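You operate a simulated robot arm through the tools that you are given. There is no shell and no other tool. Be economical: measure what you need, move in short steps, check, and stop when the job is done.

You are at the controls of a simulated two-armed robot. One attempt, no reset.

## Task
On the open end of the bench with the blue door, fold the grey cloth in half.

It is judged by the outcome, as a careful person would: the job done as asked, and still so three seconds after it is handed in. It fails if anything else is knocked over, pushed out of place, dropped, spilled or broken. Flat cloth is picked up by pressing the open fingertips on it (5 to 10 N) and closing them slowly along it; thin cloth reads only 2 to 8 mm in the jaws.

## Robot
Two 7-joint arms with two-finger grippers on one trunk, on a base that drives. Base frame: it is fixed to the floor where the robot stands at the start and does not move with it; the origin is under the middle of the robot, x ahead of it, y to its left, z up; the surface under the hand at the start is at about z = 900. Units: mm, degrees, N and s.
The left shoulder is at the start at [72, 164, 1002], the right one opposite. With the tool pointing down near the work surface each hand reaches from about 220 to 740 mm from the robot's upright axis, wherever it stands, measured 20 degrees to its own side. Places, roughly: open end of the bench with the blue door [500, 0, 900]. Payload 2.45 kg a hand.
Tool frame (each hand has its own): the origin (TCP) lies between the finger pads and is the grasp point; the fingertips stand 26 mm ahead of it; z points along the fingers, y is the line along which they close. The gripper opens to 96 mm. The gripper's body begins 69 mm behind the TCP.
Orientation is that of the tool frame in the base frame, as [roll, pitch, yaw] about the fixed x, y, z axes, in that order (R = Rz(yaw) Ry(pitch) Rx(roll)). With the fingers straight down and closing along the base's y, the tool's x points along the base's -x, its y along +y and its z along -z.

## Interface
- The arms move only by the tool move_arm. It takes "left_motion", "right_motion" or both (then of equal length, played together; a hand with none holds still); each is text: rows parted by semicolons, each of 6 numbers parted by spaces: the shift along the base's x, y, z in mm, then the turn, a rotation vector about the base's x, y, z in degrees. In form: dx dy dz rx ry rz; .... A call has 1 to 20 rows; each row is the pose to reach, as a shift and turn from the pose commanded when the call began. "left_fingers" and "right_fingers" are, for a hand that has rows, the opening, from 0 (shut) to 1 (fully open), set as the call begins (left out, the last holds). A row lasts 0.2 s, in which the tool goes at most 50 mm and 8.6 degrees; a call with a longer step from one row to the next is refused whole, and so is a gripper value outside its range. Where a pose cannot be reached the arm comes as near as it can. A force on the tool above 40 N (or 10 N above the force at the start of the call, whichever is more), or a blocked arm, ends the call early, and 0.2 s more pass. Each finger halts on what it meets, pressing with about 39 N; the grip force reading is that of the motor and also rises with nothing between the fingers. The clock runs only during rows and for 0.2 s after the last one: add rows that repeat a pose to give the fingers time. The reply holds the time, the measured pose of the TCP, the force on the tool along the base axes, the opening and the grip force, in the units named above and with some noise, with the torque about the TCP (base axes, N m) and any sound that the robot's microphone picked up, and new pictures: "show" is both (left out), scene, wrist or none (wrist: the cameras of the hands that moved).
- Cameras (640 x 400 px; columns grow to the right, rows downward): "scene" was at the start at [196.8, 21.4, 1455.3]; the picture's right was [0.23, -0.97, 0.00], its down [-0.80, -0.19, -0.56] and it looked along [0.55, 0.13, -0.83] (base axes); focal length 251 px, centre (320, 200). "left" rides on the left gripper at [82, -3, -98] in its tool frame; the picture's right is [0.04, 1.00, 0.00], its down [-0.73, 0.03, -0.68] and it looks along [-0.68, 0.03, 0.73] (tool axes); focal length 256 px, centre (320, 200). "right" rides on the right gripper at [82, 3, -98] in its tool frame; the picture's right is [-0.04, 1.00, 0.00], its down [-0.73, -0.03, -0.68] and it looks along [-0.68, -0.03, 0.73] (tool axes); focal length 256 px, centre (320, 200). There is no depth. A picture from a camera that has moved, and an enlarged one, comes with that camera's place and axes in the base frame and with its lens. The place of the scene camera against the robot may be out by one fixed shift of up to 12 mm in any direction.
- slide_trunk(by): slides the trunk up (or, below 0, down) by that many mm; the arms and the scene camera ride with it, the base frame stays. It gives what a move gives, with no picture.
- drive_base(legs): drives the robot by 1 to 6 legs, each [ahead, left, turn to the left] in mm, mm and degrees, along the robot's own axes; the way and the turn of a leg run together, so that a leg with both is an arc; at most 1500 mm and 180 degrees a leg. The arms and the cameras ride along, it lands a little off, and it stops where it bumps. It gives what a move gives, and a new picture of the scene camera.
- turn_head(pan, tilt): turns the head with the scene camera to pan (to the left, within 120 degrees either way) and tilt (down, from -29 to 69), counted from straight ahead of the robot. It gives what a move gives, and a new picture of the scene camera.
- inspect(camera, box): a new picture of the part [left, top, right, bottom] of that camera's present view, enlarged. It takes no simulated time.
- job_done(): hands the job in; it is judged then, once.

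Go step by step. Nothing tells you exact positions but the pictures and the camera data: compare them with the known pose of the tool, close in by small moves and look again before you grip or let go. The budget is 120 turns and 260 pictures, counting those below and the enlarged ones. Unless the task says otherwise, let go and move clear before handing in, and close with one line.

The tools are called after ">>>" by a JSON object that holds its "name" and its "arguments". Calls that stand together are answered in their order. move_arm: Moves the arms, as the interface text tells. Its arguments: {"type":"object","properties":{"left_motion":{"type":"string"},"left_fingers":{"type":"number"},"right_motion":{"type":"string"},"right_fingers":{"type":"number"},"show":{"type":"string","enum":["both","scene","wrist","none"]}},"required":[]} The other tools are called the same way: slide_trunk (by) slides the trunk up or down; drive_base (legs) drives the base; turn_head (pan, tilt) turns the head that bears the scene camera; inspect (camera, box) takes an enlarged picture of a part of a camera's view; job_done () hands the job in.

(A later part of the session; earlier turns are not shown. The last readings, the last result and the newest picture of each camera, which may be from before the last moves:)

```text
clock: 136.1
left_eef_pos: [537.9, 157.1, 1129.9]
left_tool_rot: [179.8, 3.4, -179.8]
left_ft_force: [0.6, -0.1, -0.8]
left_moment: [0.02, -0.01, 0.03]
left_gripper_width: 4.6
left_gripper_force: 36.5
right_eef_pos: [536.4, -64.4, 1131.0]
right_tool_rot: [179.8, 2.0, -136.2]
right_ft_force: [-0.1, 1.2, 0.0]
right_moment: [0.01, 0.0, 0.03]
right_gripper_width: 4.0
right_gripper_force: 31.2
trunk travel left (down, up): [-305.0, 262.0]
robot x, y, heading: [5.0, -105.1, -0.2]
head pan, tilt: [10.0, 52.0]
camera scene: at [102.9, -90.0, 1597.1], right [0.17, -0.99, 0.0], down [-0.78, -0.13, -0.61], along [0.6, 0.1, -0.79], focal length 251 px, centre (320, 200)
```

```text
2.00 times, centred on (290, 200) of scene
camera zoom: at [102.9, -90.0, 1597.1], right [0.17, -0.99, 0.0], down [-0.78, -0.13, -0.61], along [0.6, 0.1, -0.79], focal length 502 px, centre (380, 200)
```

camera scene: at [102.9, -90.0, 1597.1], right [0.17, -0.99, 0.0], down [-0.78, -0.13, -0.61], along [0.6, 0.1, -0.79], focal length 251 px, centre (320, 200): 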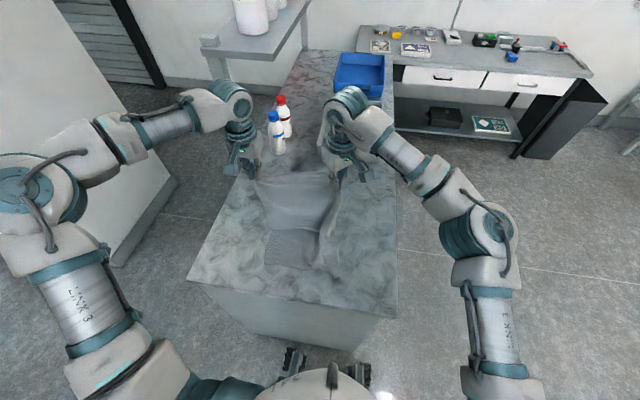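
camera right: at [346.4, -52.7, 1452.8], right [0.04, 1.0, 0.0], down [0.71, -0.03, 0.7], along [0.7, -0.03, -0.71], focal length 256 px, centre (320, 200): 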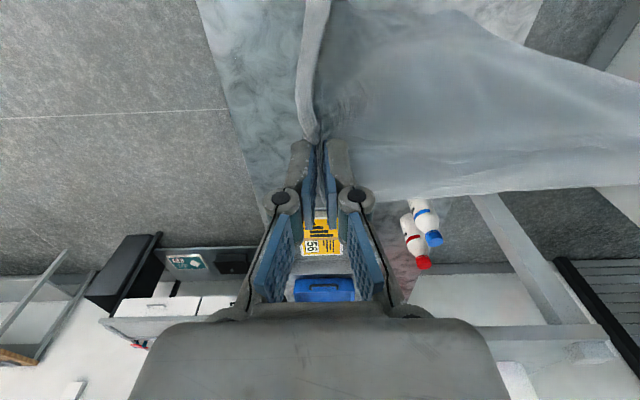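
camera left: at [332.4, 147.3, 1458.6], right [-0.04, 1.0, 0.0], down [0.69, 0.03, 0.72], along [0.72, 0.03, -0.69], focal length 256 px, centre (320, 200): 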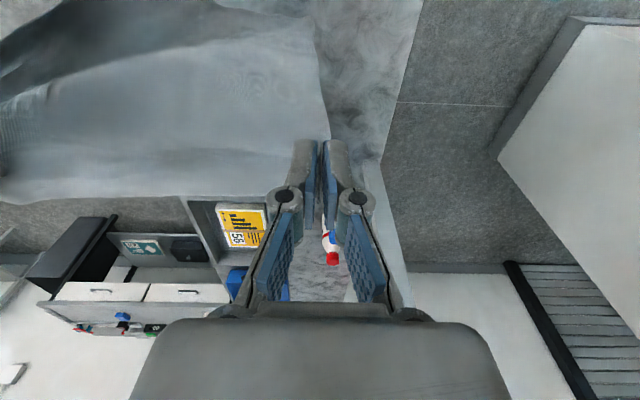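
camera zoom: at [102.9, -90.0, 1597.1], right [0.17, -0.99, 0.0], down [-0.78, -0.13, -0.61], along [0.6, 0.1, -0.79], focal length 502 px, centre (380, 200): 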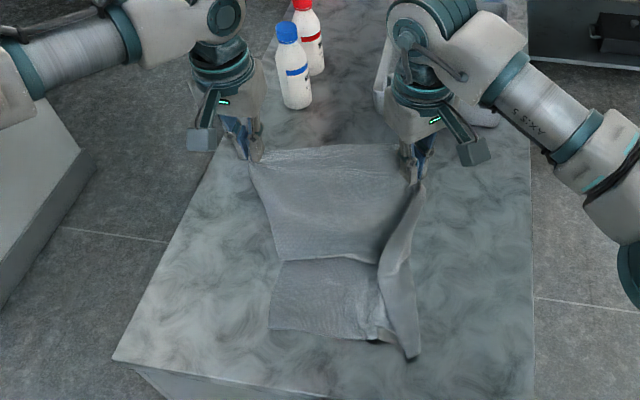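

The lower half is flat on the bench, bottom edge at x ≈ 368, but a strip along the right side is turned over on top. I'll lower the upper edge onto it partway, then free the right hand to open that strip before finishing.

>>> {"name": "move_arm", "arguments": {"left_motion": "0 0 -18 0 0 0;-3 0 -36 0 0 0;-6 0 -54 0 0 0;-10 0 -72 0 0 0;-14 0 -90 0 0 0;-20 0 -108 0 0 0;-26 0 -126 0 0 0;-33 0 -144 0 0 0;-40 0 -162 0 0 0;-48 0 -178 0 0 0;-52 0 -190 0 0 0;-52 0 -190 0 0 0", "right_motion": "0 0 -18 0 0 0;-3 0 -36 0 0 0;-6 0 -54 0 0 0;-10 0 -72 0 0 0;-14 0 -90 0 0 0;-20 0 -108 0 0 0;-26 0 -126 0 0 0;-33 0 -144 0 0 0;-40 0 -162 0 0 0;-48 0 -178 0 0 0;-52 0 -190 0 0 0;-52 0 -190 0 0 0", "show": "both"}}

>>> {"name": "inspect", "arguments": {"camera": "scene", "box": [200, 130, 380, 290]}}

```text
clock: 138.7
left_eef_pos: [484.1, 156.8, 940.1]
left_tool_rot: [179.8, 3.3, -179.6]
left_ft_force: [-0.5, -1.7, 0.6]
left_moment: [0.0, -0.02, -0.02]
left_gripper_width: 2.2
left_gripper_force: 29.2
right_eef_pos: [485.4, -65.1, 939.2]
right_tool_rot: [179.8, 1.8, -136.1]
right_ft_force: [0.2, -0.3, 1.4]
right_moment: [0.01, -0.03, 0.01]
right_gripper_width: 1.6
right_gripper_force: 28.6
trunk travel left (down, up): [-305.0, 262.0]
robot x, y, heading: [5.9, -107.2, -0.7]
head pan, tilt: [10.0, 52.0]
camera scene: at [103.3, -90.5, 1597.0], right [0.17, -0.99, 0.0], down [-0.78, -0.13, -0.61], along [0.6, 0.1, -0.79], focal length 251 px, centre (320, 200)
camera right: at [421.1, -122.1, 1035.7], right [-0.66, 0.75, 0.01], down [0.53, 0.47, 0.7], along [0.52, 0.47, -0.71], focal length 256 px, centre (320, 200)
camera left: at [397.6, 154.1, 1034.1], right [-0.04, 1.0, 0.0], down [0.69, 0.03, 0.72], along [0.72, 0.03, -0.69], focal length 256 px, centre (320, 200)
```

scene: 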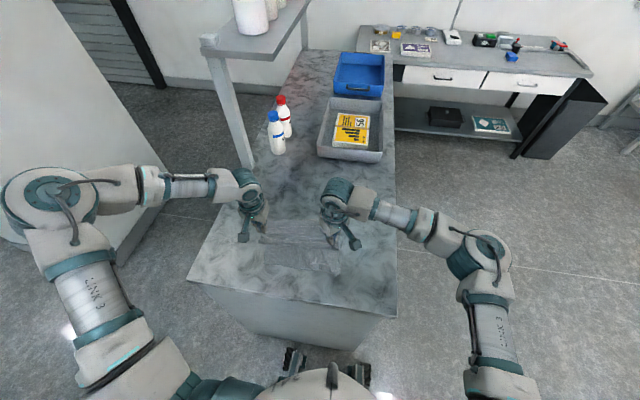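
right: 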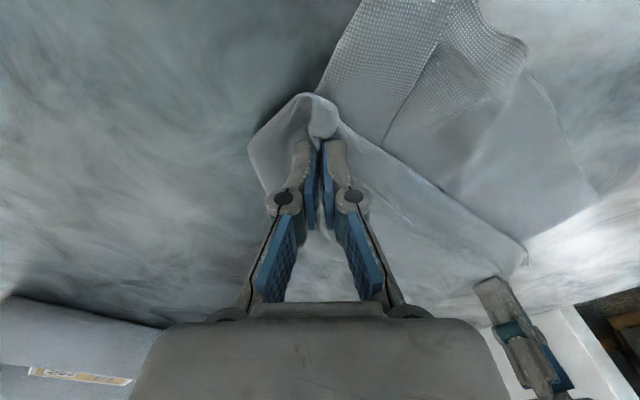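
left: 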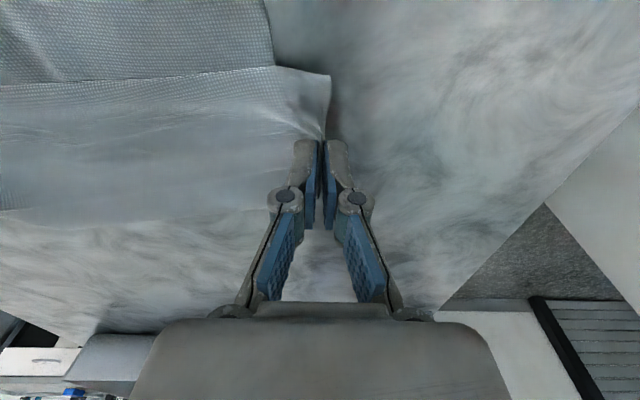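

```text
2.50 times, centred on (290, 210) of scene
camera zoom: at [103.3, -90.5, 1597.0], right [0.17, -0.99, 0.0], down [-0.78, -0.13, -0.61], along [0.6, 0.1, -0.79], focal length 628 px, centre (395, 175)
```

zoom: 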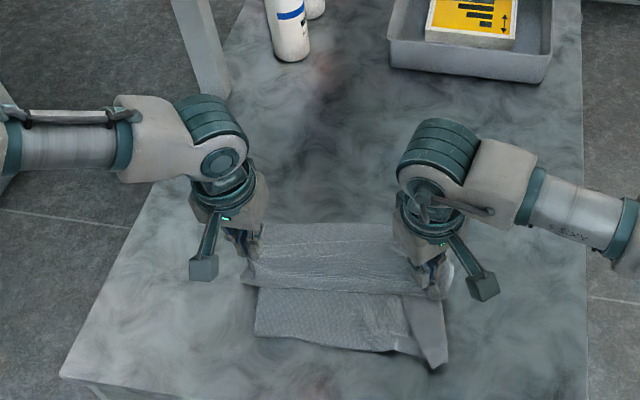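

The fold is forming well. Now I release the right hand only, lifting it and yawing it back, to work on the strip.

>>> {"name": "move_arm", "arguments": {"right_motion": "0 0 -4 0 0 0;0 0 -4 0 0 0;0 0 20 0 0 0;0 0 50 0 0 -8;-15 -5 85 0 0 -16;-35 -10 115 0 0 -24;-60 -20 130 0 0 -32;-85 -30 130 0 0 -40;-95 -35 130 0 0 -44;-95 -35 130 0 0 -44", "right_fingers": 0.32, "show": "both"}}

>>> {"name": "inspect", "arguments": {"camera": "right", "box": [200, 0, 640, 260]}}

```text
clock: 140.9
left_eef_pos: [484.8, 157.5, 940.5]
left_tool_rot: [179.8, 3.4, -179.9]
left_ft_force: [0.5, -1.3, -1.0]
left_moment: [-0.03, -0.02, -0.02]
left_gripper_width: 2.3
left_gripper_force: 28.6
right_eef_pos: [389.3, -99.5, 1071.9]
right_tool_rot: [179.8, 1.7, 179.8]
right_ft_force: [-0.7, -0.6, -0.3]
right_moment: [0.0, 0.03, -0.02]
right_gripper_width: 30.6
right_gripper_force: 0.0
trunk travel left (down, up): [-305.0, 262.0]
robot x, y, heading: [1.5, -103.7, -0.6]
head pan, tilt: [10.0, 52.0]
camera scene: at [103.1, -90.9, 1597.0], right [0.17, -0.99, 0.0], down [-0.78, -0.13, -0.61], along [0.6, 0.1, -0.79], focal length 251 px, centre (320, 200)
camera right: at [303.8, -95.2, 1166.6], right [0.04, 1.0, 0.0], down [0.71, -0.03, 0.7], along [0.7, -0.03, -0.71], focal length 256 px, centre (320, 200)
```

scene: 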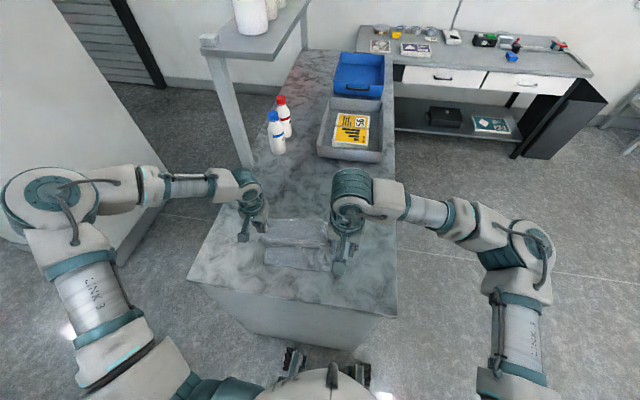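
right: 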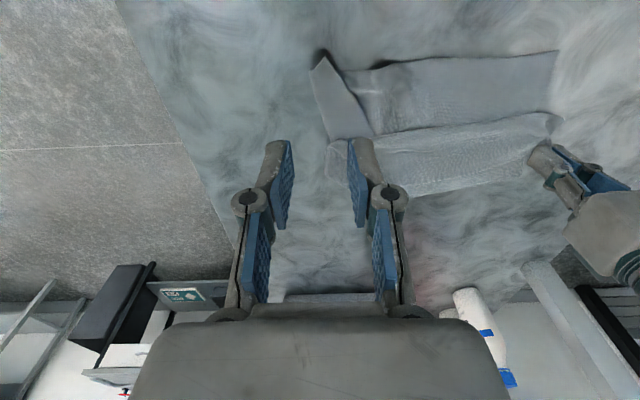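

```text
1.45 times, centred on (420, 130) of right
camera zoom: at [303.8, -95.2, 1166.6], right [0.04, 1.0, 0.0], down [0.71, -0.03, 0.7], along [0.7, -0.03, -0.71], focal length 372 px, centre (174, 302)
```

zoom: 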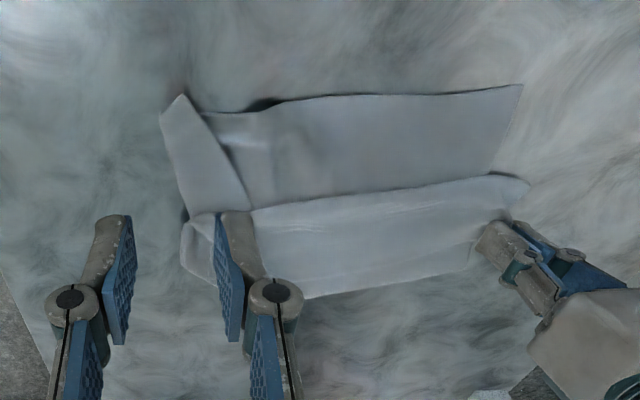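

Very clear now: a narrow hem (25–50 mm) along the right side of the lower half is turned over. I'll pinch its top layer at about (415, −88), lift and flip it outward (−y).

>>> {"name": "move_arm", "arguments": {"right_motion": "9 4 -35 0 0 0;18 8 -70 0 0 0;26 12 -105 0 0 0;26 12 -132 0 0 0;26 12 -138 0 0 0;26 12 -138 0 0 0", "right_fingers": 0.26, "show": "wrist"}}

```text
clock: 142.3
left_eef_pos: [485.1, 156.0, 941.3]
left_tool_rot: [179.8, 3.3, -179.8]
left_ft_force: [0.8, 0.8, -0.4]
left_moment: [0.01, -0.02, -0.01]
left_gripper_width: 2.4
left_gripper_force: 28.8
right_eef_pos: [415.5, -88.0, 932.5]
right_tool_rot: [179.8, 1.9, 179.9]
right_ft_force: [0.1, 0.9, 0.4]
right_moment: [-0.03, -0.01, -0.02]
right_gripper_width: 25.0
right_gripper_force: 0.0
trunk travel left (down, up): [-305.0, 262.0]
robot x, y, heading: [4.5, -109.0, -0.2]
head pan, tilt: [10.0, 52.0]
camera right: at [329.9, -83.8, 1028.3], right [0.04, 1.0, 0.0], down [0.71, -0.03, 0.7], along [0.7, -0.03, -0.71], focal length 256 px, centre (320, 200)
```

right: 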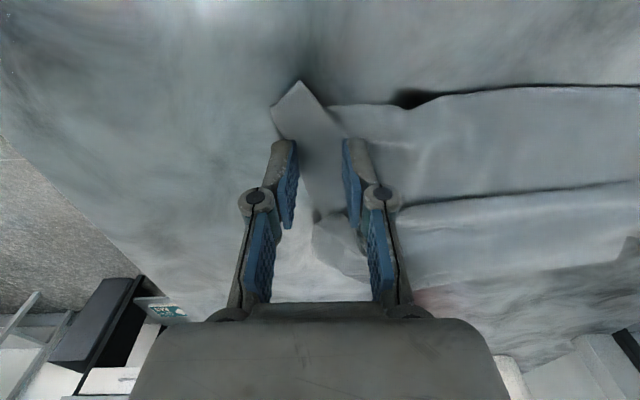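

The strip's tip sticks out past the bottom edge as a single layer, and that is the near-left corner itself. I'll pinch it right there at about (381, −95).

>>> {"name": "move_arm", "arguments": {"right_motion": "-10 -2 8 0 0 0;-25 -4 8 0 0 0;-34 -6 8 0 0 0;-34 -6 0 0 0 0;-34 -6 -3 0 0 0;-34 -6 -5 0 0 0", "right_fingers": 0.3, "show": "wrist"}}

```text
clock: 143.7
left_eef_pos: [484.8, 155.9, 940.5]
left_tool_rot: [179.8, 3.4, -179.7]
left_ft_force: [0.0, 0.3, -0.4]
left_moment: [0.02, 0.0, -0.01]
left_gripper_width: 2.1
left_gripper_force: 29.0
right_eef_pos: [380.2, -93.9, 927.4]
right_tool_rot: [179.8, 1.9, 179.8]
right_ft_force: [-0.4, 0.1, 2.4]
right_moment: [0.03, -0.05, 0.0]
right_gripper_width: 29.0
right_gripper_force: 0.0
trunk travel left (down, up): [-305.0, 262.0]
robot x, y, heading: [2.7, -106.4, -0.4]
head pan, tilt: [10.0, 52.0]
camera right: at [296.3, -90.9, 1023.5], right [0.04, 1.0, 0.0], down [0.71, -0.03, 0.7], along [0.7, -0.03, -0.71], focal length 256 px, centre (320, 200)
```

right: 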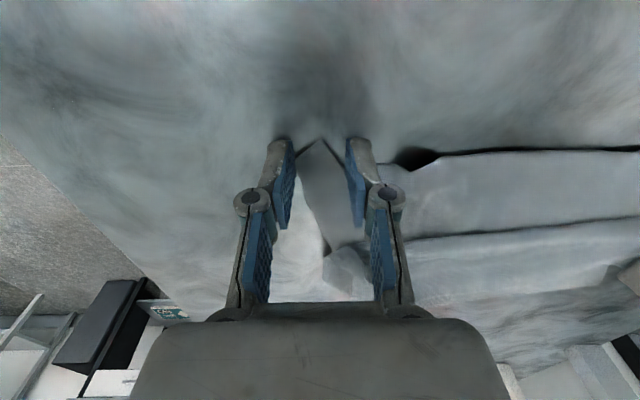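

>>> {"name": "move_arm", "arguments": {"right_motion": "0 0 6 0 0 0;5 1 6 0 0 0;5 1 2 0 0 0;5 1 -0.5 0 0 0", "right_fingers": 0.19, "show": "none"}}

>>> {"name": "move_arm", "arguments": {"right_motion": "0 0 -0.2 0 0 0", "right_fingers": 0.1, "show": "none"}}

>>> {"name": "move_arm", "arguments": {"right_motion": "0 0 0 0 0 0;0 0 0 0 0 0", "right_fingers": 0, "show": "wrist"}}

```text
clock: 144.7
left_eef_pos: [485.5, 157.2, 940.7]
left_tool_rot: [179.9, 3.5, -179.8]
left_ft_force: [-0.2, 0.1, -1.1]
left_moment: [-0.03, -0.01, 0.0]
left_gripper_width: 2.4
left_gripper_force: 28.9
right_eef_pos: [386.9, -91.8, 929.0]
right_tool_rot: [179.8, 2.0, 179.9]
right_ft_force: [0.9, 1.0, 2.7]
right_moment: [0.04, -0.04, -0.02]
right_gripper_width: 18.1
right_gripper_force: 0.1
trunk travel left (down, up): [-305.0, 262.0]
robot x, y, heading: [2.8, -104.9, -0.4]
head pan, tilt: [10.0, 52.0]
```

```text
clock: 145.1
left_eef_pos: [484.4, 157.1, 941.3]
left_tool_rot: [179.7, 3.4, -179.8]
left_ft_force: [-0.1, -1.2, -0.7]
left_moment: [-0.12, -0.01, -0.02]
left_gripper_width: 2.2
left_gripper_force: 29.0
right_eef_pos: [387.0, -92.7, 926.8]
right_tool_rot: [179.9, 2.0, 179.9]
right_ft_force: [0.2, 0.4, 3.2]
right_moment: [0.04, -0.04, 0.03]
right_gripper_width: 9.8
right_gripper_force: 0.0
trunk travel left (down, up): [-305.0, 262.0]
robot x, y, heading: [0.6, -106.4, -0.4]
head pan, tilt: [10.0, 52.0]
```

```text
clock: 145.7
left_eef_pos: [485.3, 157.1, 940.9]
left_tool_rot: [179.8, 3.5, -179.7]
left_ft_force: [-0.5, 0.1, -0.7]
left_moment: [0.05, 0.04, -0.03]
left_gripper_width: 2.3
left_gripper_force: 29.1
right_eef_pos: [385.2, -92.9, 928.3]
right_tool_rot: [179.8, 1.8, 179.9]
right_ft_force: [0.0, 0.4, 5.0]
right_moment: [-0.01, 0.05, 0.03]
right_gripper_width: 4.7
right_gripper_force: 36.9
trunk travel left (down, up): [-305.0, 262.0]
robot x, y, heading: [4.7, -106.6, -0.5]
head pan, tilt: [10.0, 52.0]
camera right: at [301.3, -89.0, 1023.1], right [0.04, 1.0, 0.0], down [0.71, -0.03, 0.7], along [0.7, -0.03, -0.71], focal length 256 px, centre (320, 200)
```

right: 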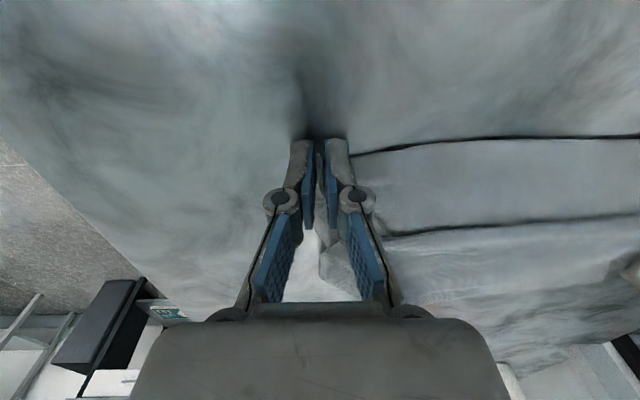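

It's gripped. Now I'll lift slightly, carry it outward to y ≈ −150 and lower.

>>> {"name": "move_arm", "arguments": {"right_motion": "0 0 15 0 0 0;0 -5 32 0 0 0;1 -18 38 0 0 0;2 -32 38 0 0 0;3 -46 32 0 0 0;4 -56 20 0 0 0;4 -62 8 0 0 0;4 -64 6 0 0 0", "show": "both"}}

>>> {"name": "inspect", "arguments": {"camera": "scene", "box": [200, 160, 400, 300]}}

```text
clock: 147.5
left_eef_pos: [486.0, 156.7, 941.3]
left_tool_rot: [179.8, 3.4, -179.8]
left_ft_force: [0.4, -1.1, -0.8]
left_moment: [-0.03, 0.02, -0.03]
left_gripper_width: 2.2
left_gripper_force: 28.7
right_eef_pos: [391.8, -158.3, 933.5]
right_tool_rot: [179.8, 1.7, 179.9]
right_ft_force: [-0.1, 0.7, 2.8]
right_moment: [-0.01, -0.01, 0.02]
right_gripper_width: 2.7
right_gripper_force: 33.4
trunk travel left (down, up): [-305.0, 262.0]
robot x, y, heading: [2.3, -106.1, -0.3]
head pan, tilt: [10.0, 52.0]
camera scene: at [102.6, -91.5, 1597.1], right [0.17, -0.99, 0.0], down [-0.78, -0.13, -0.61], along [0.6, 0.1, -0.79], focal length 251 px, centre (320, 200)
camera right: at [305.6, -153.9, 1029.1], right [0.04, 1.0, 0.0], down [0.71, -0.03, 0.7], along [0.7, -0.03, -0.71], focal length 256 px, centre (320, 200)
```

scene: 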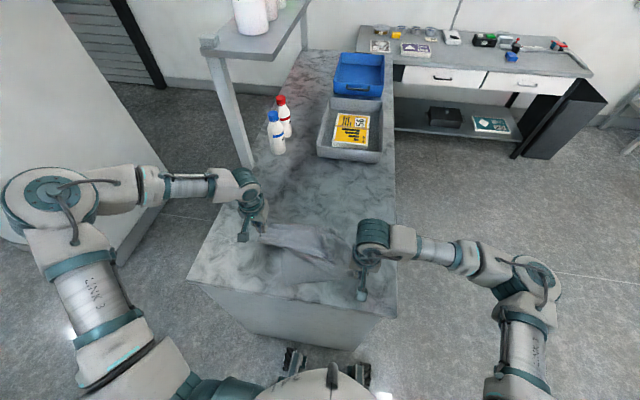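
right: 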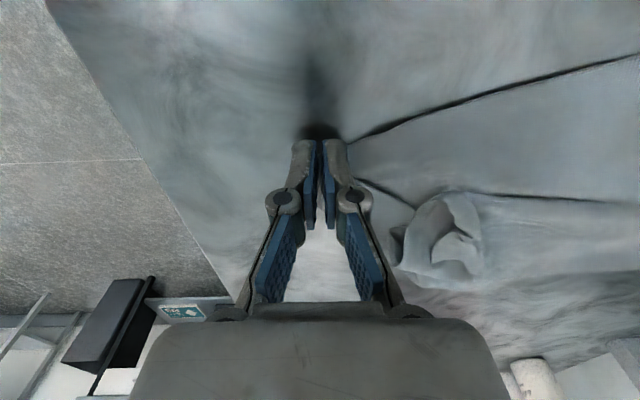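

```text
2.86 times, centred on (300, 230) of scene
camera zoom: at [102.6, -91.5, 1597.1], right [0.17, -0.99, 0.0], down [-0.78, -0.13, -0.61], along [0.6, 0.1, -0.79], focal length 717 px, centre (377, 114)
```

zoom: 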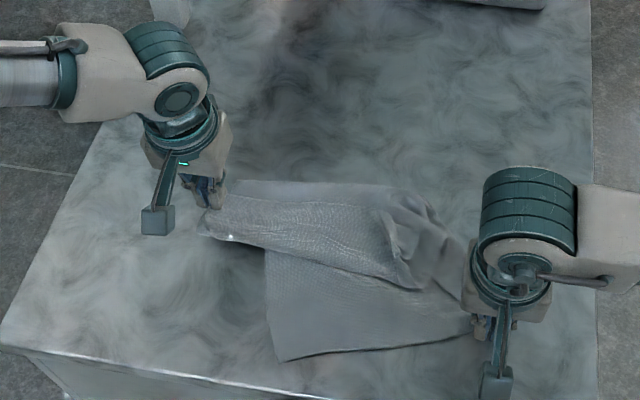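

The lower strip is open, though the lower half got rotated. While holding the near-left corner I'll pull it gently toward the robot and outward so the bottom edge lies along y again.

>>> {"name": "move_arm", "arguments": {"right_motion": "-10 -2 0 0 0 0;-22 -5 0 0 0 0;-34 -8 0 0 0 0;-46 -12 0 0 0 0;-56 -16 0 0 0 0;-56 -20 0 0 0 0", "show": "scene"}}

>>> {"name": "inspect", "arguments": {"camera": "scene", "box": [200, 160, 400, 300]}}

```text
clock: 148.9
left_eef_pos: [485.4, 156.7, 940.9]
left_tool_rot: [179.8, 3.2, -179.7]
left_ft_force: [0.7, 1.5, -0.2]
left_moment: [-0.12, -0.06, 0.0]
left_gripper_width: 3.1
left_gripper_force: 36.8
right_eef_pos: [334.5, -176.8, 932.4]
right_tool_rot: [179.8, 1.8, 179.9]
right_ft_force: [-0.8, 0.3, 0.7]
right_moment: [0.01, -0.02, 0.01]
right_gripper_width: 4.4
right_gripper_force: 30.6
trunk travel left (down, up): [-305.0, 262.0]
robot x, y, heading: [1.6, -104.1, -0.5]
head pan, tilt: [10.0, 52.0]
camera scene: at [102.9, -91.4, 1597.0], right [0.17, -0.99, 0.0], down [-0.78, -0.13, -0.61], along [0.6, 0.1, -0.79], focal length 251 px, centre (320, 200)
```

scene: 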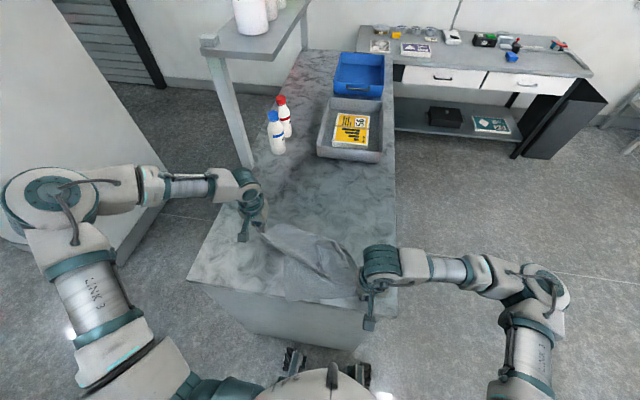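

```text
2.86 times, centred on (300, 230) of scene
camera zoom: at [102.9, -91.4, 1597.0], right [0.17, -0.99, 0.0], down [-0.78, -0.13, -0.61], along [0.6, 0.1, -0.79], focal length 717 px, centre (377, 114)
```

zoom: 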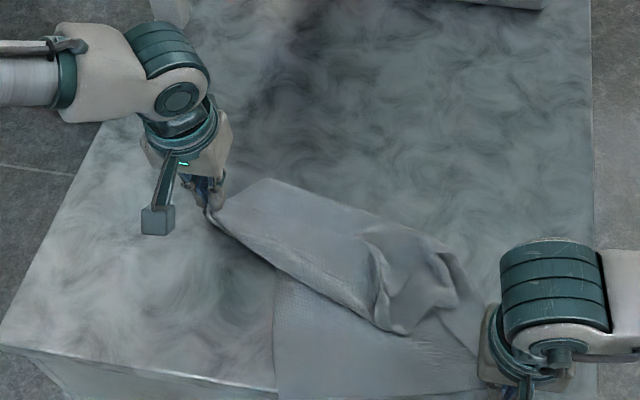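

Good, the lower half is nearly square to the bench now. I'll release the right hand and look at the upper layer's loose corner.

>>> {"name": "move_arm", "arguments": {"right_motion": "0 0 -3 0 0 0;0 0 -3 0 0 0;0 0 20 0 0 0;0 0 55 0 0 0;10 15 90 0 0 0;25 40 115 0 0 0;40 65 120 0 0 0;40 75 120 0 0 0", "right_fingers": 0.32, "show": "both"}}

>>> {"name": "inspect", "arguments": {"camera": "right", "box": [200, 0, 640, 260]}}

```text
clock: 150.7
left_eef_pos: [485.6, 155.7, 939.5]
left_tool_rot: [179.9, 3.3, -179.8]
left_ft_force: [-0.6, 1.3, -1.6]
left_moment: [0.01, 0.04, -0.02]
left_gripper_width: 1.2
left_gripper_force: 29.1
right_eef_pos: [375.1, -100.9, 1053.1]
right_tool_rot: [179.9, 1.8, 179.9]
right_ft_force: [-0.9, -0.2, 0.3]
right_moment: [-0.03, 0.01, 0.01]
right_gripper_width: 30.6
right_gripper_force: 0.0
trunk travel left (down, up): [-305.0, 262.0]
robot x, y, heading: [4.3, -108.0, -0.0]
head pan, tilt: [10.0, 52.0]
camera scene: at [103.0, -89.6, 1597.0], right [0.17, -0.99, 0.0], down [-0.78, -0.13, -0.61], along [0.6, 0.1, -0.79], focal length 251 px, centre (320, 200)
camera right: at [289.3, -97.1, 1148.5], right [0.04, 1.0, 0.0], down [0.71, -0.03, 0.7], along [0.7, -0.03, -0.71], focal length 256 px, centre (320, 200)
```

scene: 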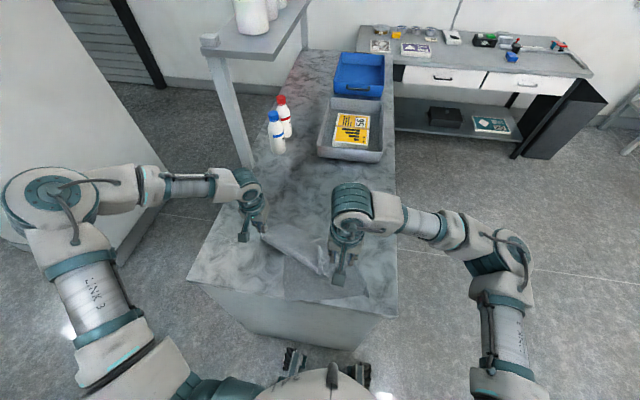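
right: 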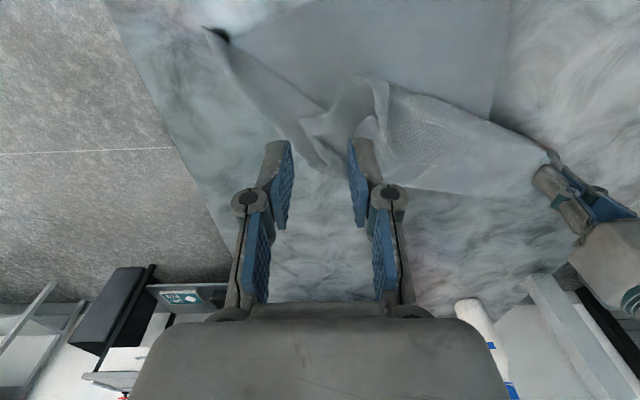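

```text
1.45 times, centred on (420, 130) of right
camera zoom: at [289.3, -97.1, 1148.5], right [0.04, 1.0, 0.0], down [0.71, -0.03, 0.7], along [0.7, -0.03, -0.71], focal length 372 px, centre (174, 302)
```

zoom: 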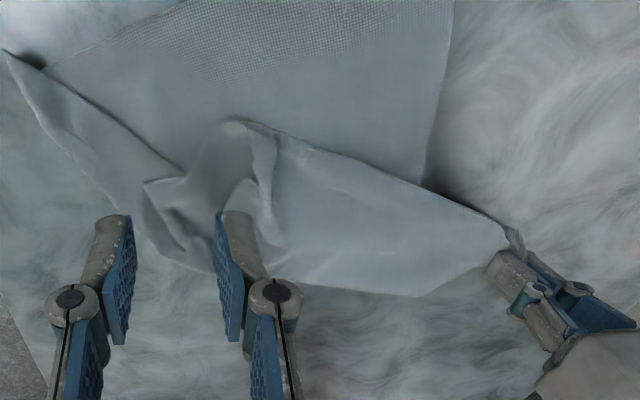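

>>> {"name": "inspect", "arguments": {"camera": "right", "box": [290, 60, 450, 180]}}

>>> {"name": "inspect", "arguments": {"camera": "scene", "box": [250, 210, 350, 300]}}

```text
3.33 times, centred on (370, 120) of right
camera zoom: at [289.3, -97.1, 1148.5], right [0.04, 1.0, 0.0], down [0.71, -0.03, 0.7], along [0.7, -0.03, -0.71], focal length 853 px, centre (153, 467)
```

zoom: 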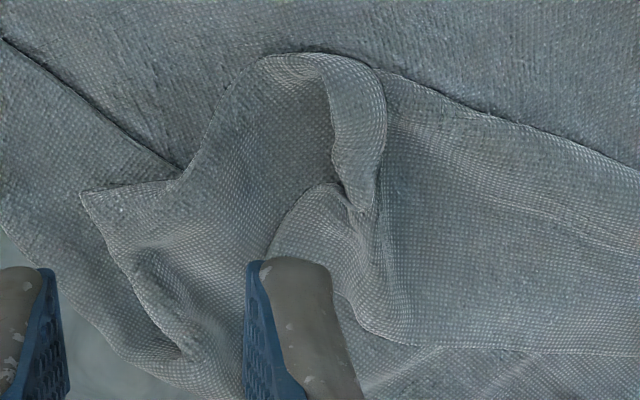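

```text
4.44 times, centred on (300, 255) of scene
camera zoom: at [103.0, -89.6, 1597.0], right [0.17, -0.99, 0.0], down [-0.78, -0.13, -0.61], along [0.6, 0.1, -0.79], focal length 1116 px, centre (409, -44)
```

zoom: 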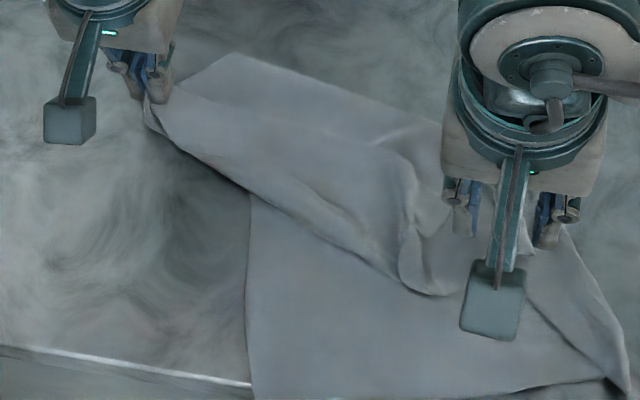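

I can see the near-right corner now: a sharp corner of the upper layer at about (414, −125). I'll move the right hand to pinch just inside it.

>>> {"name": "move_arm", "arguments": {"right_motion": "15 0 -30 0 0 0;32 -2 -60 0 0 0;48 -3 -90 0 0 0;49 -4 -112 0 0 0;49 -4 -118 0 0 0;49 -4 -118 0 0 0", "right_fingers": 0.28, "show": "wrist"}}

```text
clock: 152.1
left_eef_pos: [486.3, 157.8, 940.8]
left_tool_rot: [179.8, 3.3, -179.8]
left_ft_force: [-0.3, 2.0, 1.5]
left_moment: [-0.12, 0.0, -0.03]
left_gripper_width: 1.1
left_gripper_force: 29.6
right_eef_pos: [424.9, -105.4, 934.1]
right_tool_rot: [179.8, 1.8, 179.9]
right_ft_force: [0.6, 0.8, -0.2]
right_moment: [0.02, -0.02, 0.01]
right_gripper_width: 27.1
right_gripper_force: 0.2
trunk travel left (down, up): [-305.0, 262.0]
robot x, y, heading: [0.8, -104.8, -0.5]
head pan, tilt: [10.0, 52.0]
camera right: at [339.8, -101.1, 1030.2], right [0.04, 1.0, 0.0], down [0.71, -0.03, 0.7], along [0.7, -0.03, -0.71], focal length 256 px, centre (320, 200)
```

right: 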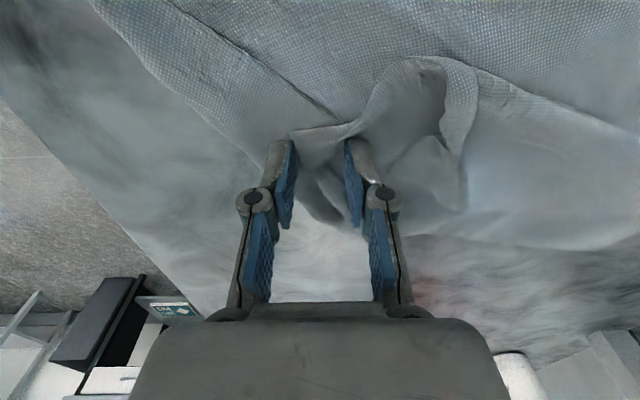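

>>> {"name": "move_arm", "arguments": {"right_motion": "-3 6 0 0 0 0;-3 11 -3 0 0 0;-3 11 -5 0 0 0;-3 11 -6.5 0 0 0", "right_fingers": 0.25, "show": "none"}}

```text
clock: 153.1
left_eef_pos: [484.8, 157.0, 940.9]
left_tool_rot: [179.8, 3.3, -179.8]
left_ft_force: [0.1, -0.8, -0.6]
left_moment: [-0.07, 0.02, -0.01]
left_gripper_width: 3.5
left_gripper_force: 37.0
right_eef_pos: [420.2, -94.4, 929.8]
right_tool_rot: [179.7, 1.9, 179.9]
right_ft_force: [0.6, 0.7, 9.9]
right_moment: [0.12, 0.04, -0.04]
right_gripper_width: 24.1
right_gripper_force: 0.0
trunk travel left (down, up): [-305.0, 262.0]
robot x, y, heading: [2.2, -104.5, -0.4]
head pan, tilt: [10.0, 52.0]
```

>>> {"name": "move_arm", "arguments": {"right_motion": "0 0 0.2 0 0 0", "right_fingers": 0.16, "show": "none"}}

>>> {"name": "move_arm", "arguments": {"right_motion": "0 0 0.2 0 0 0", "right_fingers": 0.08, "show": "none"}}

>>> {"name": "move_arm", "arguments": {"right_motion": "0 0 0 0 0 0;0 0 0 0 0 0", "right_fingers": 0, "show": "none"}}

>>> {"name": "move_arm", "arguments": {"right_motion": "0 -2 12 0 0 0;0 -5 28 0 0 0;0 -10 42 0 0 0;0 -10 42 0 0 0", "show": "both"}}

```text
clock: 153.5
left_eef_pos: [483.9, 157.3, 939.8]
left_tool_rot: [179.8, 3.3, -179.7]
left_ft_force: [1.0, -1.1, 2.1]
left_moment: [0.1, 0.06, 0.01]
left_gripper_width: 3.2
left_gripper_force: 29.4
right_eef_pos: [420.0, -93.8, 929.0]
right_tool_rot: [179.8, 1.9, 179.9]
right_ft_force: [-0.5, 0.7, 11.4]
right_moment: [0.1, 0.07, 0.0]
right_gripper_width: 15.8
right_gripper_force: 0.1
trunk travel left (down, up): [-305.0, 262.0]
robot x, y, heading: [0.4, -107.4, -0.6]
head pan, tilt: [10.0, 52.0]
```

```text
clock: 153.9
left_eef_pos: [484.9, 156.9, 941.2]
left_tool_rot: [179.7, 3.4, -179.8]
left_ft_force: [0.1, 0.5, -0.3]
left_moment: [-0.15, 0.05, 0.03]
left_gripper_width: 3.3
left_gripper_force: 36.6
right_eef_pos: [420.2, -94.1, 928.8]
right_tool_rot: [179.7, 1.9, 179.9]
right_ft_force: [0.3, -0.2, 9.9]
right_moment: [0.07, 0.05, 0.01]
right_gripper_width: 7.4
right_gripper_force: 0.0
trunk travel left (down, up): [-305.0, 262.0]
robot x, y, heading: [3.9, -104.0, -0.6]
head pan, tilt: [10.0, 52.0]
```

```text
clock: 154.5
left_eef_pos: [485.0, 157.1, 940.8]
left_tool_rot: [179.7, 3.4, -179.8]
left_ft_force: [-0.3, 1.1, 2.2]
left_moment: [0.02, 0.0, -0.03]
left_gripper_width: 1.0
left_gripper_force: 28.7
right_eef_pos: [421.0, -95.5, 929.0]
right_tool_rot: [179.9, 1.9, 179.8]
right_ft_force: [-0.4, -1.6, 8.9]
right_moment: [0.01, 0.03, -0.01]
right_gripper_width: 2.9
right_gripper_force: 32.2
trunk travel left (down, up): [-305.0, 262.0]
robot x, y, heading: [3.3, -107.5, -0.3]
head pan, tilt: [10.0, 52.0]
```

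```text
clock: 155.5
left_eef_pos: [485.7, 157.4, 939.7]
left_tool_rot: [179.8, 3.4, -179.7]
left_ft_force: [0.4, 0.1, -1.8]
left_moment: [-0.01, 0.02, 0.01]
left_gripper_width: 4.6
left_gripper_force: 37.5
right_eef_pos: [420.6, -104.8, 970.5]
right_tool_rot: [179.8, 1.8, 179.9]
right_ft_force: [-0.9, 0.7, 0.6]
right_moment: [-0.01, -0.01, 0.02]
right_gripper_width: 4.1
right_gripper_force: 37.9
trunk travel left (down, up): [-305.0, 262.0]
robot x, y, heading: [1.1, -108.2, -0.4]
head pan, tilt: [10.0, 52.0]
camera scene: at [103.3, -90.3, 1596.9], right [0.17, -0.99, 0.0], down [-0.78, -0.13, -0.61], along [0.6, 0.1, -0.79], focal length 251 px, centre (320, 200)
camera right: at [335.4, -100.8, 1065.6], right [0.04, 1.0, 0.0], down [0.71, -0.03, 0.7], along [0.7, -0.03, -0.71], focal length 256 px, centre (320, 200)
```

scene: 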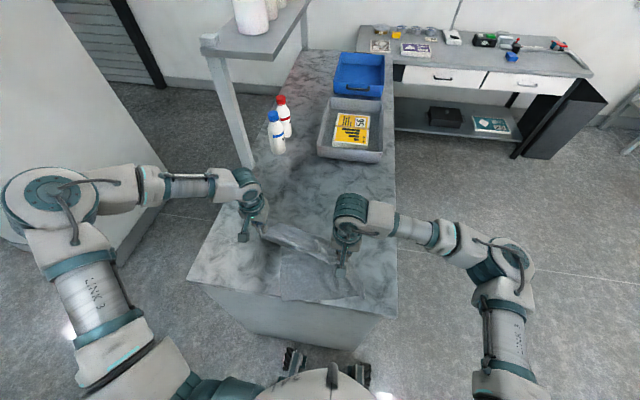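
right: 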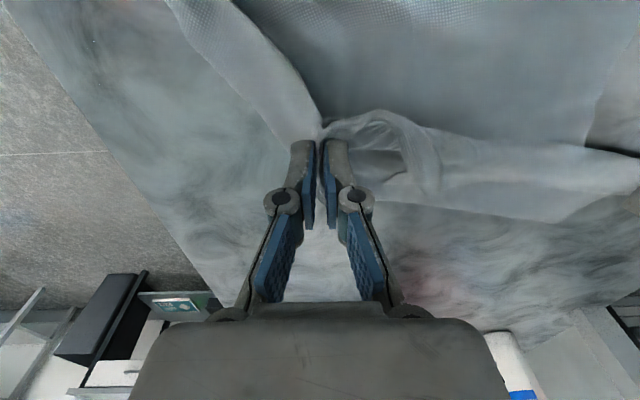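

The right hand now holds the near-right corner. I'll carry both hands together over the lower layer's bottom edge: left to (315, 50), right to (345, −190).

>>> {"name": "move_arm", "arguments": {"left_motion": "-8 -2 20 0 0 0;-22 -10 38 0 0 0;-38 -20 48 0 0 0;-54 -31 54 0 0 0;-70 -42 56 0 0 0;-86 -53 56 0 0 0;-102 -64 54 0 0 0;-118 -75 50 0 0 0;-134 -86 44 0 0 0;-148 -96 34 0 0 0;-160 -103 22 0 0 0;-168 -107 10 0 0 0;-170 -107 4 0 0 0;-170 -107 4 0 0 0", "right_motion": "-2 -4 10 0 0 0;-6 -10 18 0 0 0;-12 -18 24 0 0 0;-19 -26 26 0 0 0;-26 -34 26 0 0 0;-33 -42 24 0 0 0;-40 -50 20 0 0 0;-48 -58 14 0 0 0;-56 -66 6 0 0 0;-63 -73 -4 0 0 0;-70 -79 -14 0 0 0;-75 -84 -24 0 0 0;-76 -86 -31 0 0 0;-76 -86 -31 0 0 0", "show": "both"}}

>>> {"name": "inspect", "arguments": {"camera": "scene", "box": [200, 170, 400, 310]}}

```text
clock: 158.5
left_eef_pos: [315.8, 48.8, 946.0]
left_tool_rot: [179.8, 3.3, -179.7]
left_ft_force: [-0.2, -0.4, 1.0]
left_moment: [0.03, 0.02, -0.04]
left_gripper_width: 3.4
left_gripper_force: 36.7
right_eef_pos: [345.7, -191.6, 940.3]
right_tool_rot: [179.8, 1.9, 179.9]
right_ft_force: [0.3, -0.7, -3.6]
right_moment: [0.03, 0.08, 0.0]
right_gripper_width: 3.9
right_gripper_force: 27.8
trunk travel left (down, up): [-305.0, 262.0]
robot x, y, heading: [7.1, -105.8, -0.5]
head pan, tilt: [10.0, 52.0]
camera scene: at [101.9, -92.5, 1597.1], right [0.17, -0.99, 0.0], down [-0.78, -0.13, -0.61], along [0.6, 0.1, -0.79], focal length 251 px, centre (320, 200)
camera right: at [259.6, -187.5, 1036.3], right [0.04, 1.0, 0.01], down [0.71, -0.03, 0.7], along [0.7, -0.03, -0.71], focal length 256 px, centre (320, 200)
camera left: at [227.6, 45.8, 1040.0], right [-0.04, 1.0, 0.0], down [0.69, 0.03, 0.72], along [0.72, 0.03, -0.69], focal length 256 px, centre (320, 200)
```

scene: 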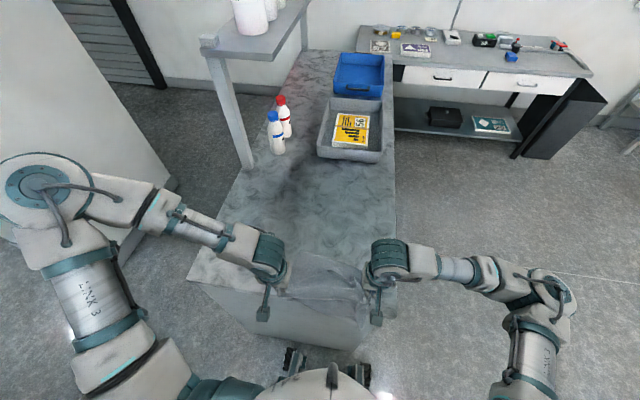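
right: 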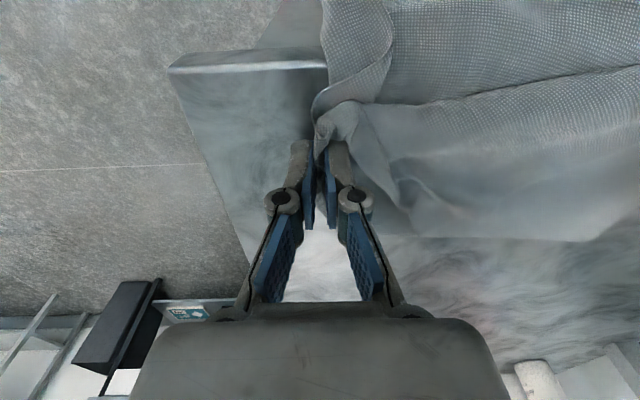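
left: 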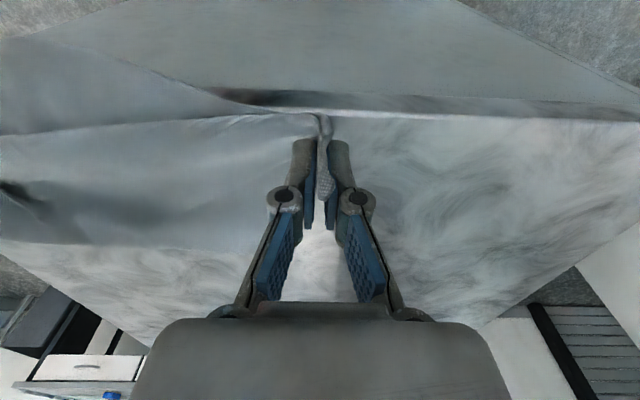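

```text
2.86 times, centred on (300, 240) of scene
camera zoom: at [101.9, -92.5, 1597.1], right [0.17, -0.99, 0.0], down [-0.78, -0.13, -0.61], along [0.6, 0.1, -0.79], focal length 717 px, centre (377, 86)
```

zoom: 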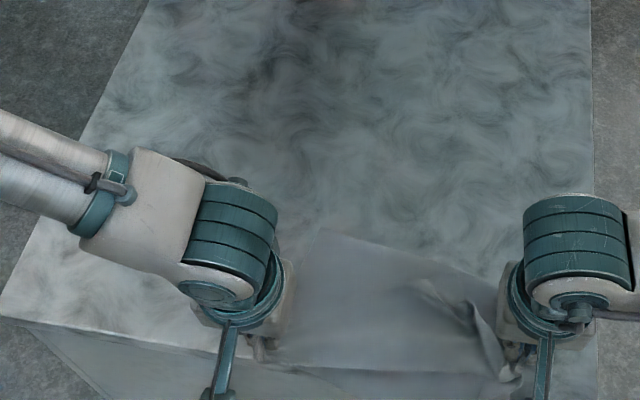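

The lower layer slid and now overhangs the front edge. I still hold both upper corners, so I'll raise and carry the edge outward again to drag the cloth back onto the bench.

>>> {"name": "move_arm", "arguments": {"left_motion": "4 5 18 0 0 0;10 12 38 0 0 0;18 20 60 0 0 0;28 28 84 0 0 0;40 36 108 0 0 0;55 44 132 0 0 0;72 52 156 0 0 0;90 60 178 0 0 0;108 68 196 0 0 0;126 76 208 0 0 0;144 84 214 0 0 0;162 92 214 0 0 0;180 98 208 0 0 0;196 100 200 0 0 0;210 100 192 0 0 0;221 100 185 0 0 0;221 100 185 0 0 0", "right_motion": "3 5 20 0 0 0;8 12 42 0 0 0;14 20 65 0 0 0;22 28 90 0 0 0;32 36 114 0 0 0;45 44 138 0 0 0;60 52 162 0 0 0;76 60 184 0 0 0;92 68 202 0 0 0;108 76 214 0 0 0;124 84 220 0 0 0;140 90 220 0 0 0;156 96 214 0 0 0;170 98 206 0 0 0;182 98 198 0 0 0;191 98 190 0 0 0;191 98 190 0 0 0", "show": "scene"}}

>>> {"name": "inspect", "arguments": {"camera": "scene", "box": [180, 120, 420, 310]}}

```text
clock: 162.1
left_eef_pos: [535.5, 149.8, 1132.0]
left_tool_rot: [179.8, 3.5, -179.7]
left_ft_force: [0.8, -0.1, -0.4]
left_moment: [0.01, -0.04, -0.02]
left_gripper_width: 4.8
left_gripper_force: 34.0
right_eef_pos: [535.4, -91.4, 1130.4]
right_tool_rot: [179.9, 1.9, 179.8]
right_ft_force: [3.7, 4.0, -4.4]
right_moment: [0.15, 0.0, 0.01]
right_gripper_width: 3.8
right_gripper_force: 30.1
trunk travel left (down, up): [-305.0, 262.0]
robot x, y, heading: [0.7, -107.4, -0.1]
head pan, tilt: [10.0, 52.0]
camera scene: at [102.8, -90.4, 1597.1], right [0.17, -0.99, 0.0], down [-0.78, -0.13, -0.61], along [0.6, 0.1, -0.79], focal length 251 px, centre (320, 200)
```

scene: 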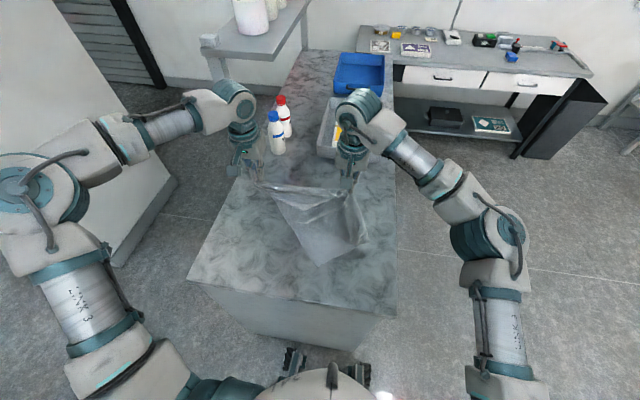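

```text
2.11 times, centred on (300, 215) of scene
camera zoom: at [102.8, -90.4, 1597.1], right [0.17, -0.99, 0.0], down [-0.78, -0.13, -0.61], along [0.6, 0.1, -0.79], focal length 528 px, centre (362, 168)
```

zoom: 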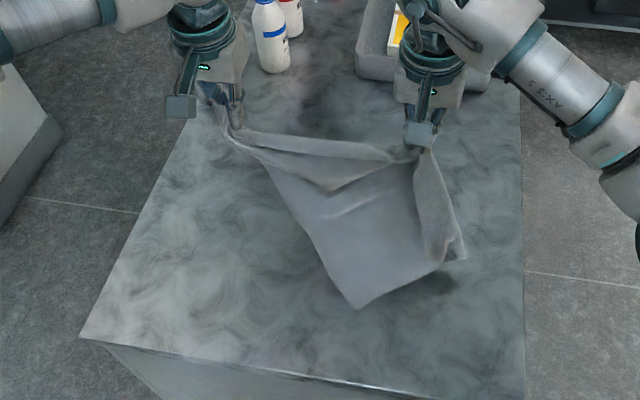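

The right grip gathers too much of that side. A better edge to hold: the left hand already has the far-right corner, and the far-left corner now lies free and clean at about (394, −33). Held by that long edge, any turned hem ends up at the bottom and falls open. I'll lower and release the right hand first.

>>> {"name": "move_arm", "arguments": {"left_motion": "0 0 -10 0 0 0;0 0 -20 0 0 0;0 0 -30 0 0 0;0 0 -40 0 0 0;0 0 -50 0 0 0;0 0 -60 0 0 0;0 0 -70 0 0 0;0 0 -80 0 0 0;0 0 -80 0 0 0;0 0 -80 0 0 0", "right_motion": "-3 -5 -25 0 0 0;-6 -10 -50 0 0 0;-9 -16 -75 0 0 0;-12 -22 -100 0 0 0;-15 -28 -125 0 0 0;-18 -34 -150 0 0 0;-21 -40 -175 0 0 0;-24 -45 -190 0 0 0;-24 -45 -196 0 0 0;-24 -45 -196 0 0 0", "show": "none"}}

>>> {"name": "move_arm", "arguments": {"right_motion": "0 0 0 0 0 0;0 0 0 0 0 0;0 0 25 0 0 0;0 -5 60 0 0 0;-20 -10 95 0 0 0;-50 0 120 0 0 0;-85 20 125 0 0 0;-115 50 125 0 0 8;-135 75 125 0 0 16;-145 95 125 0 0 24;-145 105 125 0 0 32;-145 105 125 0 0 40;-145 105 125 0 0 48", "right_fingers": 0.34, "show": "both"}}

>>> {"name": "inspect", "arguments": {"camera": "scene", "box": [180, 120, 420, 310]}}

```text
clock: 164.3
left_eef_pos: [537.0, 147.6, 1051.1]
left_tool_rot: [180.0, 3.4, -179.8]
left_ft_force: [-1.1, -21.1, -8.5]
left_moment: [-0.52, -0.05, 0.22]
left_gripper_width: 2.3
left_gripper_force: 31.8
right_eef_pos: [512.7, -138.0, 933.9]
right_tool_rot: [179.7, 2.0, 180.0]
right_ft_force: [1.7, 21.5, 9.6]
right_moment: [0.69, -0.01, -0.09]
right_gripper_width: 3.1
right_gripper_force: 32.4
trunk travel left (down, up): [-305.0, 262.0]
robot x, y, heading: [4.1, -104.7, -0.5]
head pan, tilt: [10.0, 52.0]
```

```text
clock: 167.1
left_eef_pos: [537.2, 149.5, 1051.1]
left_tool_rot: [179.8, 3.4, -179.8]
left_ft_force: [0.4, -0.7, 2.4]
left_moment: [0.0, 0.0, -0.04]
left_gripper_width: 1.6
left_gripper_force: 32.5
right_eef_pos: [366.6, -33.2, 1058.9]
right_tool_rot: [179.7, 1.9, -132.0]
right_ft_force: [0.2, -0.3, -0.1]
right_moment: [0.0, 0.0, 0.01]
right_gripper_width: 32.9
right_gripper_force: 0.0
trunk travel left (down, up): [-305.0, 262.0]
robot x, y, heading: [4.4, -106.3, -0.3]
head pan, tilt: [10.0, 52.0]
camera scene: at [103.2, -89.9, 1597.0], right [0.17, -0.99, 0.0], down [-0.78, -0.13, -0.61], along [0.6, 0.1, -0.79], focal length 251 px, centre (320, 200)
camera right: at [307.6, -93.3, 1154.8], right [-0.72, 0.7, 0.01], down [0.5, 0.51, 0.7], along [0.49, 0.51, -0.71], focal length 256 px, centre (320, 200)
```

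scene: 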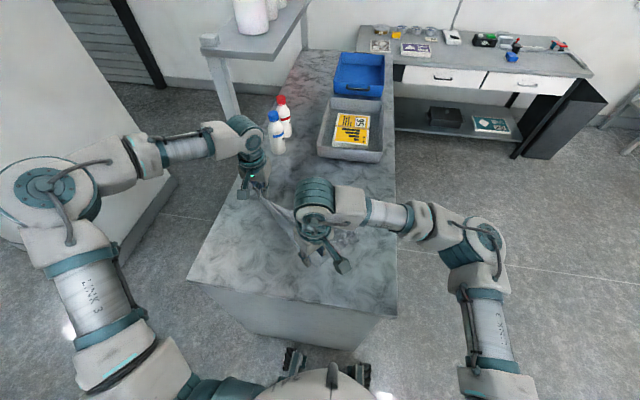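
right: 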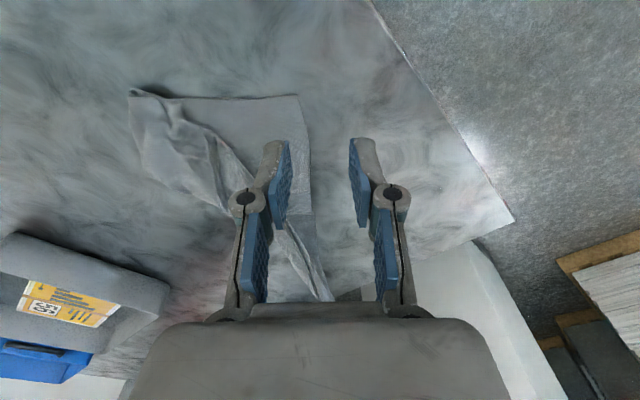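

```text
2.11 times, centred on (300, 215) of scene
camera zoom: at [103.2, -89.9, 1597.0], right [0.17, -0.99, 0.0], down [-0.78, -0.13, -0.61], along [0.6, 0.1, -0.79], focal length 528 px, centre (362, 168)
```

zoom: 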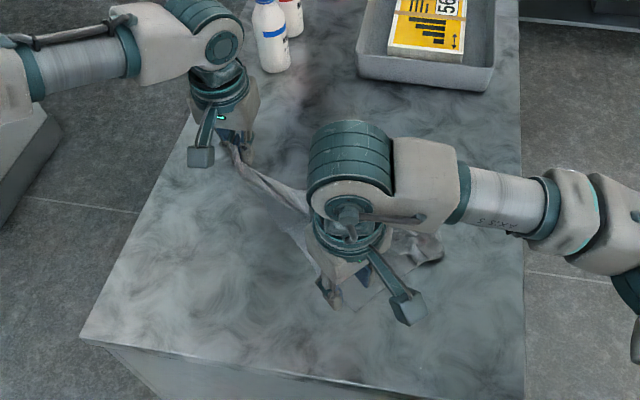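

The far-left corner sits clean at about (395, −30). I'll bring the yawed right hand to pinch just inside it, at about (419, −33), closing across the held edge.

>>> {"name": "move_arm", "arguments": {"right_motion": "18 0 -30 0 0 0;36 0 -65 0 0 0;52 0 -100 0 0 0;52 0 -122 0 0 0;52 0 -125 0 0 0;52 0 -125 0 0 0", "right_fingers": 0.25, "show": "wrist"}}

```text
clock: 168.5
left_eef_pos: [537.4, 149.0, 1051.8]
left_tool_rot: [179.8, 3.3, -179.7]
left_ft_force: [-0.2, 0.0, -0.1]
left_moment: [-0.02, -0.04, 0.02]
left_gripper_width: 1.2
left_gripper_force: 28.1
right_eef_pos: [419.7, -31.8, 933.3]
right_tool_rot: [179.9, 1.8, -132.2]
right_ft_force: [0.7, 0.0, 0.0]
right_moment: [-0.01, 0.0, -0.02]
right_gripper_width: 24.3
right_gripper_force: 0.0
trunk travel left (down, up): [-305.0, 262.0]
robot x, y, heading: [-2.0, -108.0, -0.4]
head pan, tilt: [10.0, 52.0]
camera right: at [360.7, -92.4, 1029.8], right [-0.71, 0.7, 0.01], down [0.5, 0.51, 0.7], along [0.49, 0.5, -0.71], focal length 256 px, centre (320, 200)
```

right: 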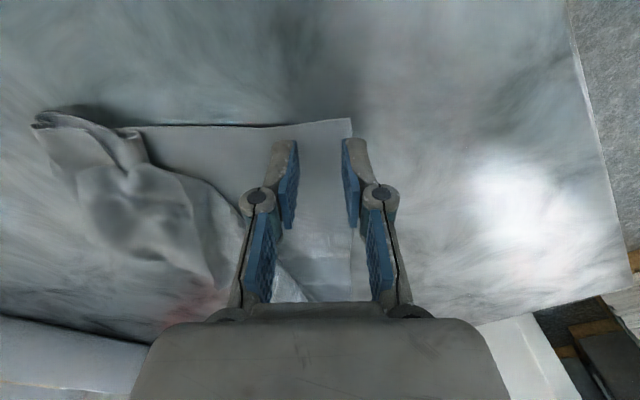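

>>> {"name": "move_arm", "arguments": {"right_motion": "1 -7 0 0 0 0;1 -7 -3 0 0 0;1 -7 -5 0 0 0;1 -7 -6 0 0 0", "show": "none"}}

```text
clock: 169.5
left_eef_pos: [537.4, 148.8, 1051.7]
left_tool_rot: [179.8, 3.4, -179.8]
left_ft_force: [-0.8, 1.3, 0.8]
left_moment: [0.02, -0.02, 0.02]
left_gripper_width: 0.9
left_gripper_force: 31.0
right_eef_pos: [419.2, -40.2, 928.2]
right_tool_rot: [179.9, 1.9, -132.1]
right_ft_force: [0.8, 0.3, 1.8]
right_moment: [-0.04, -0.01, 0.03]
right_gripper_width: 24.4
right_gripper_force: 0.1
trunk travel left (down, up): [-305.0, 262.0]
robot x, y, heading: [1.8, -109.2, -0.2]
head pan, tilt: [10.0, 52.0]
```

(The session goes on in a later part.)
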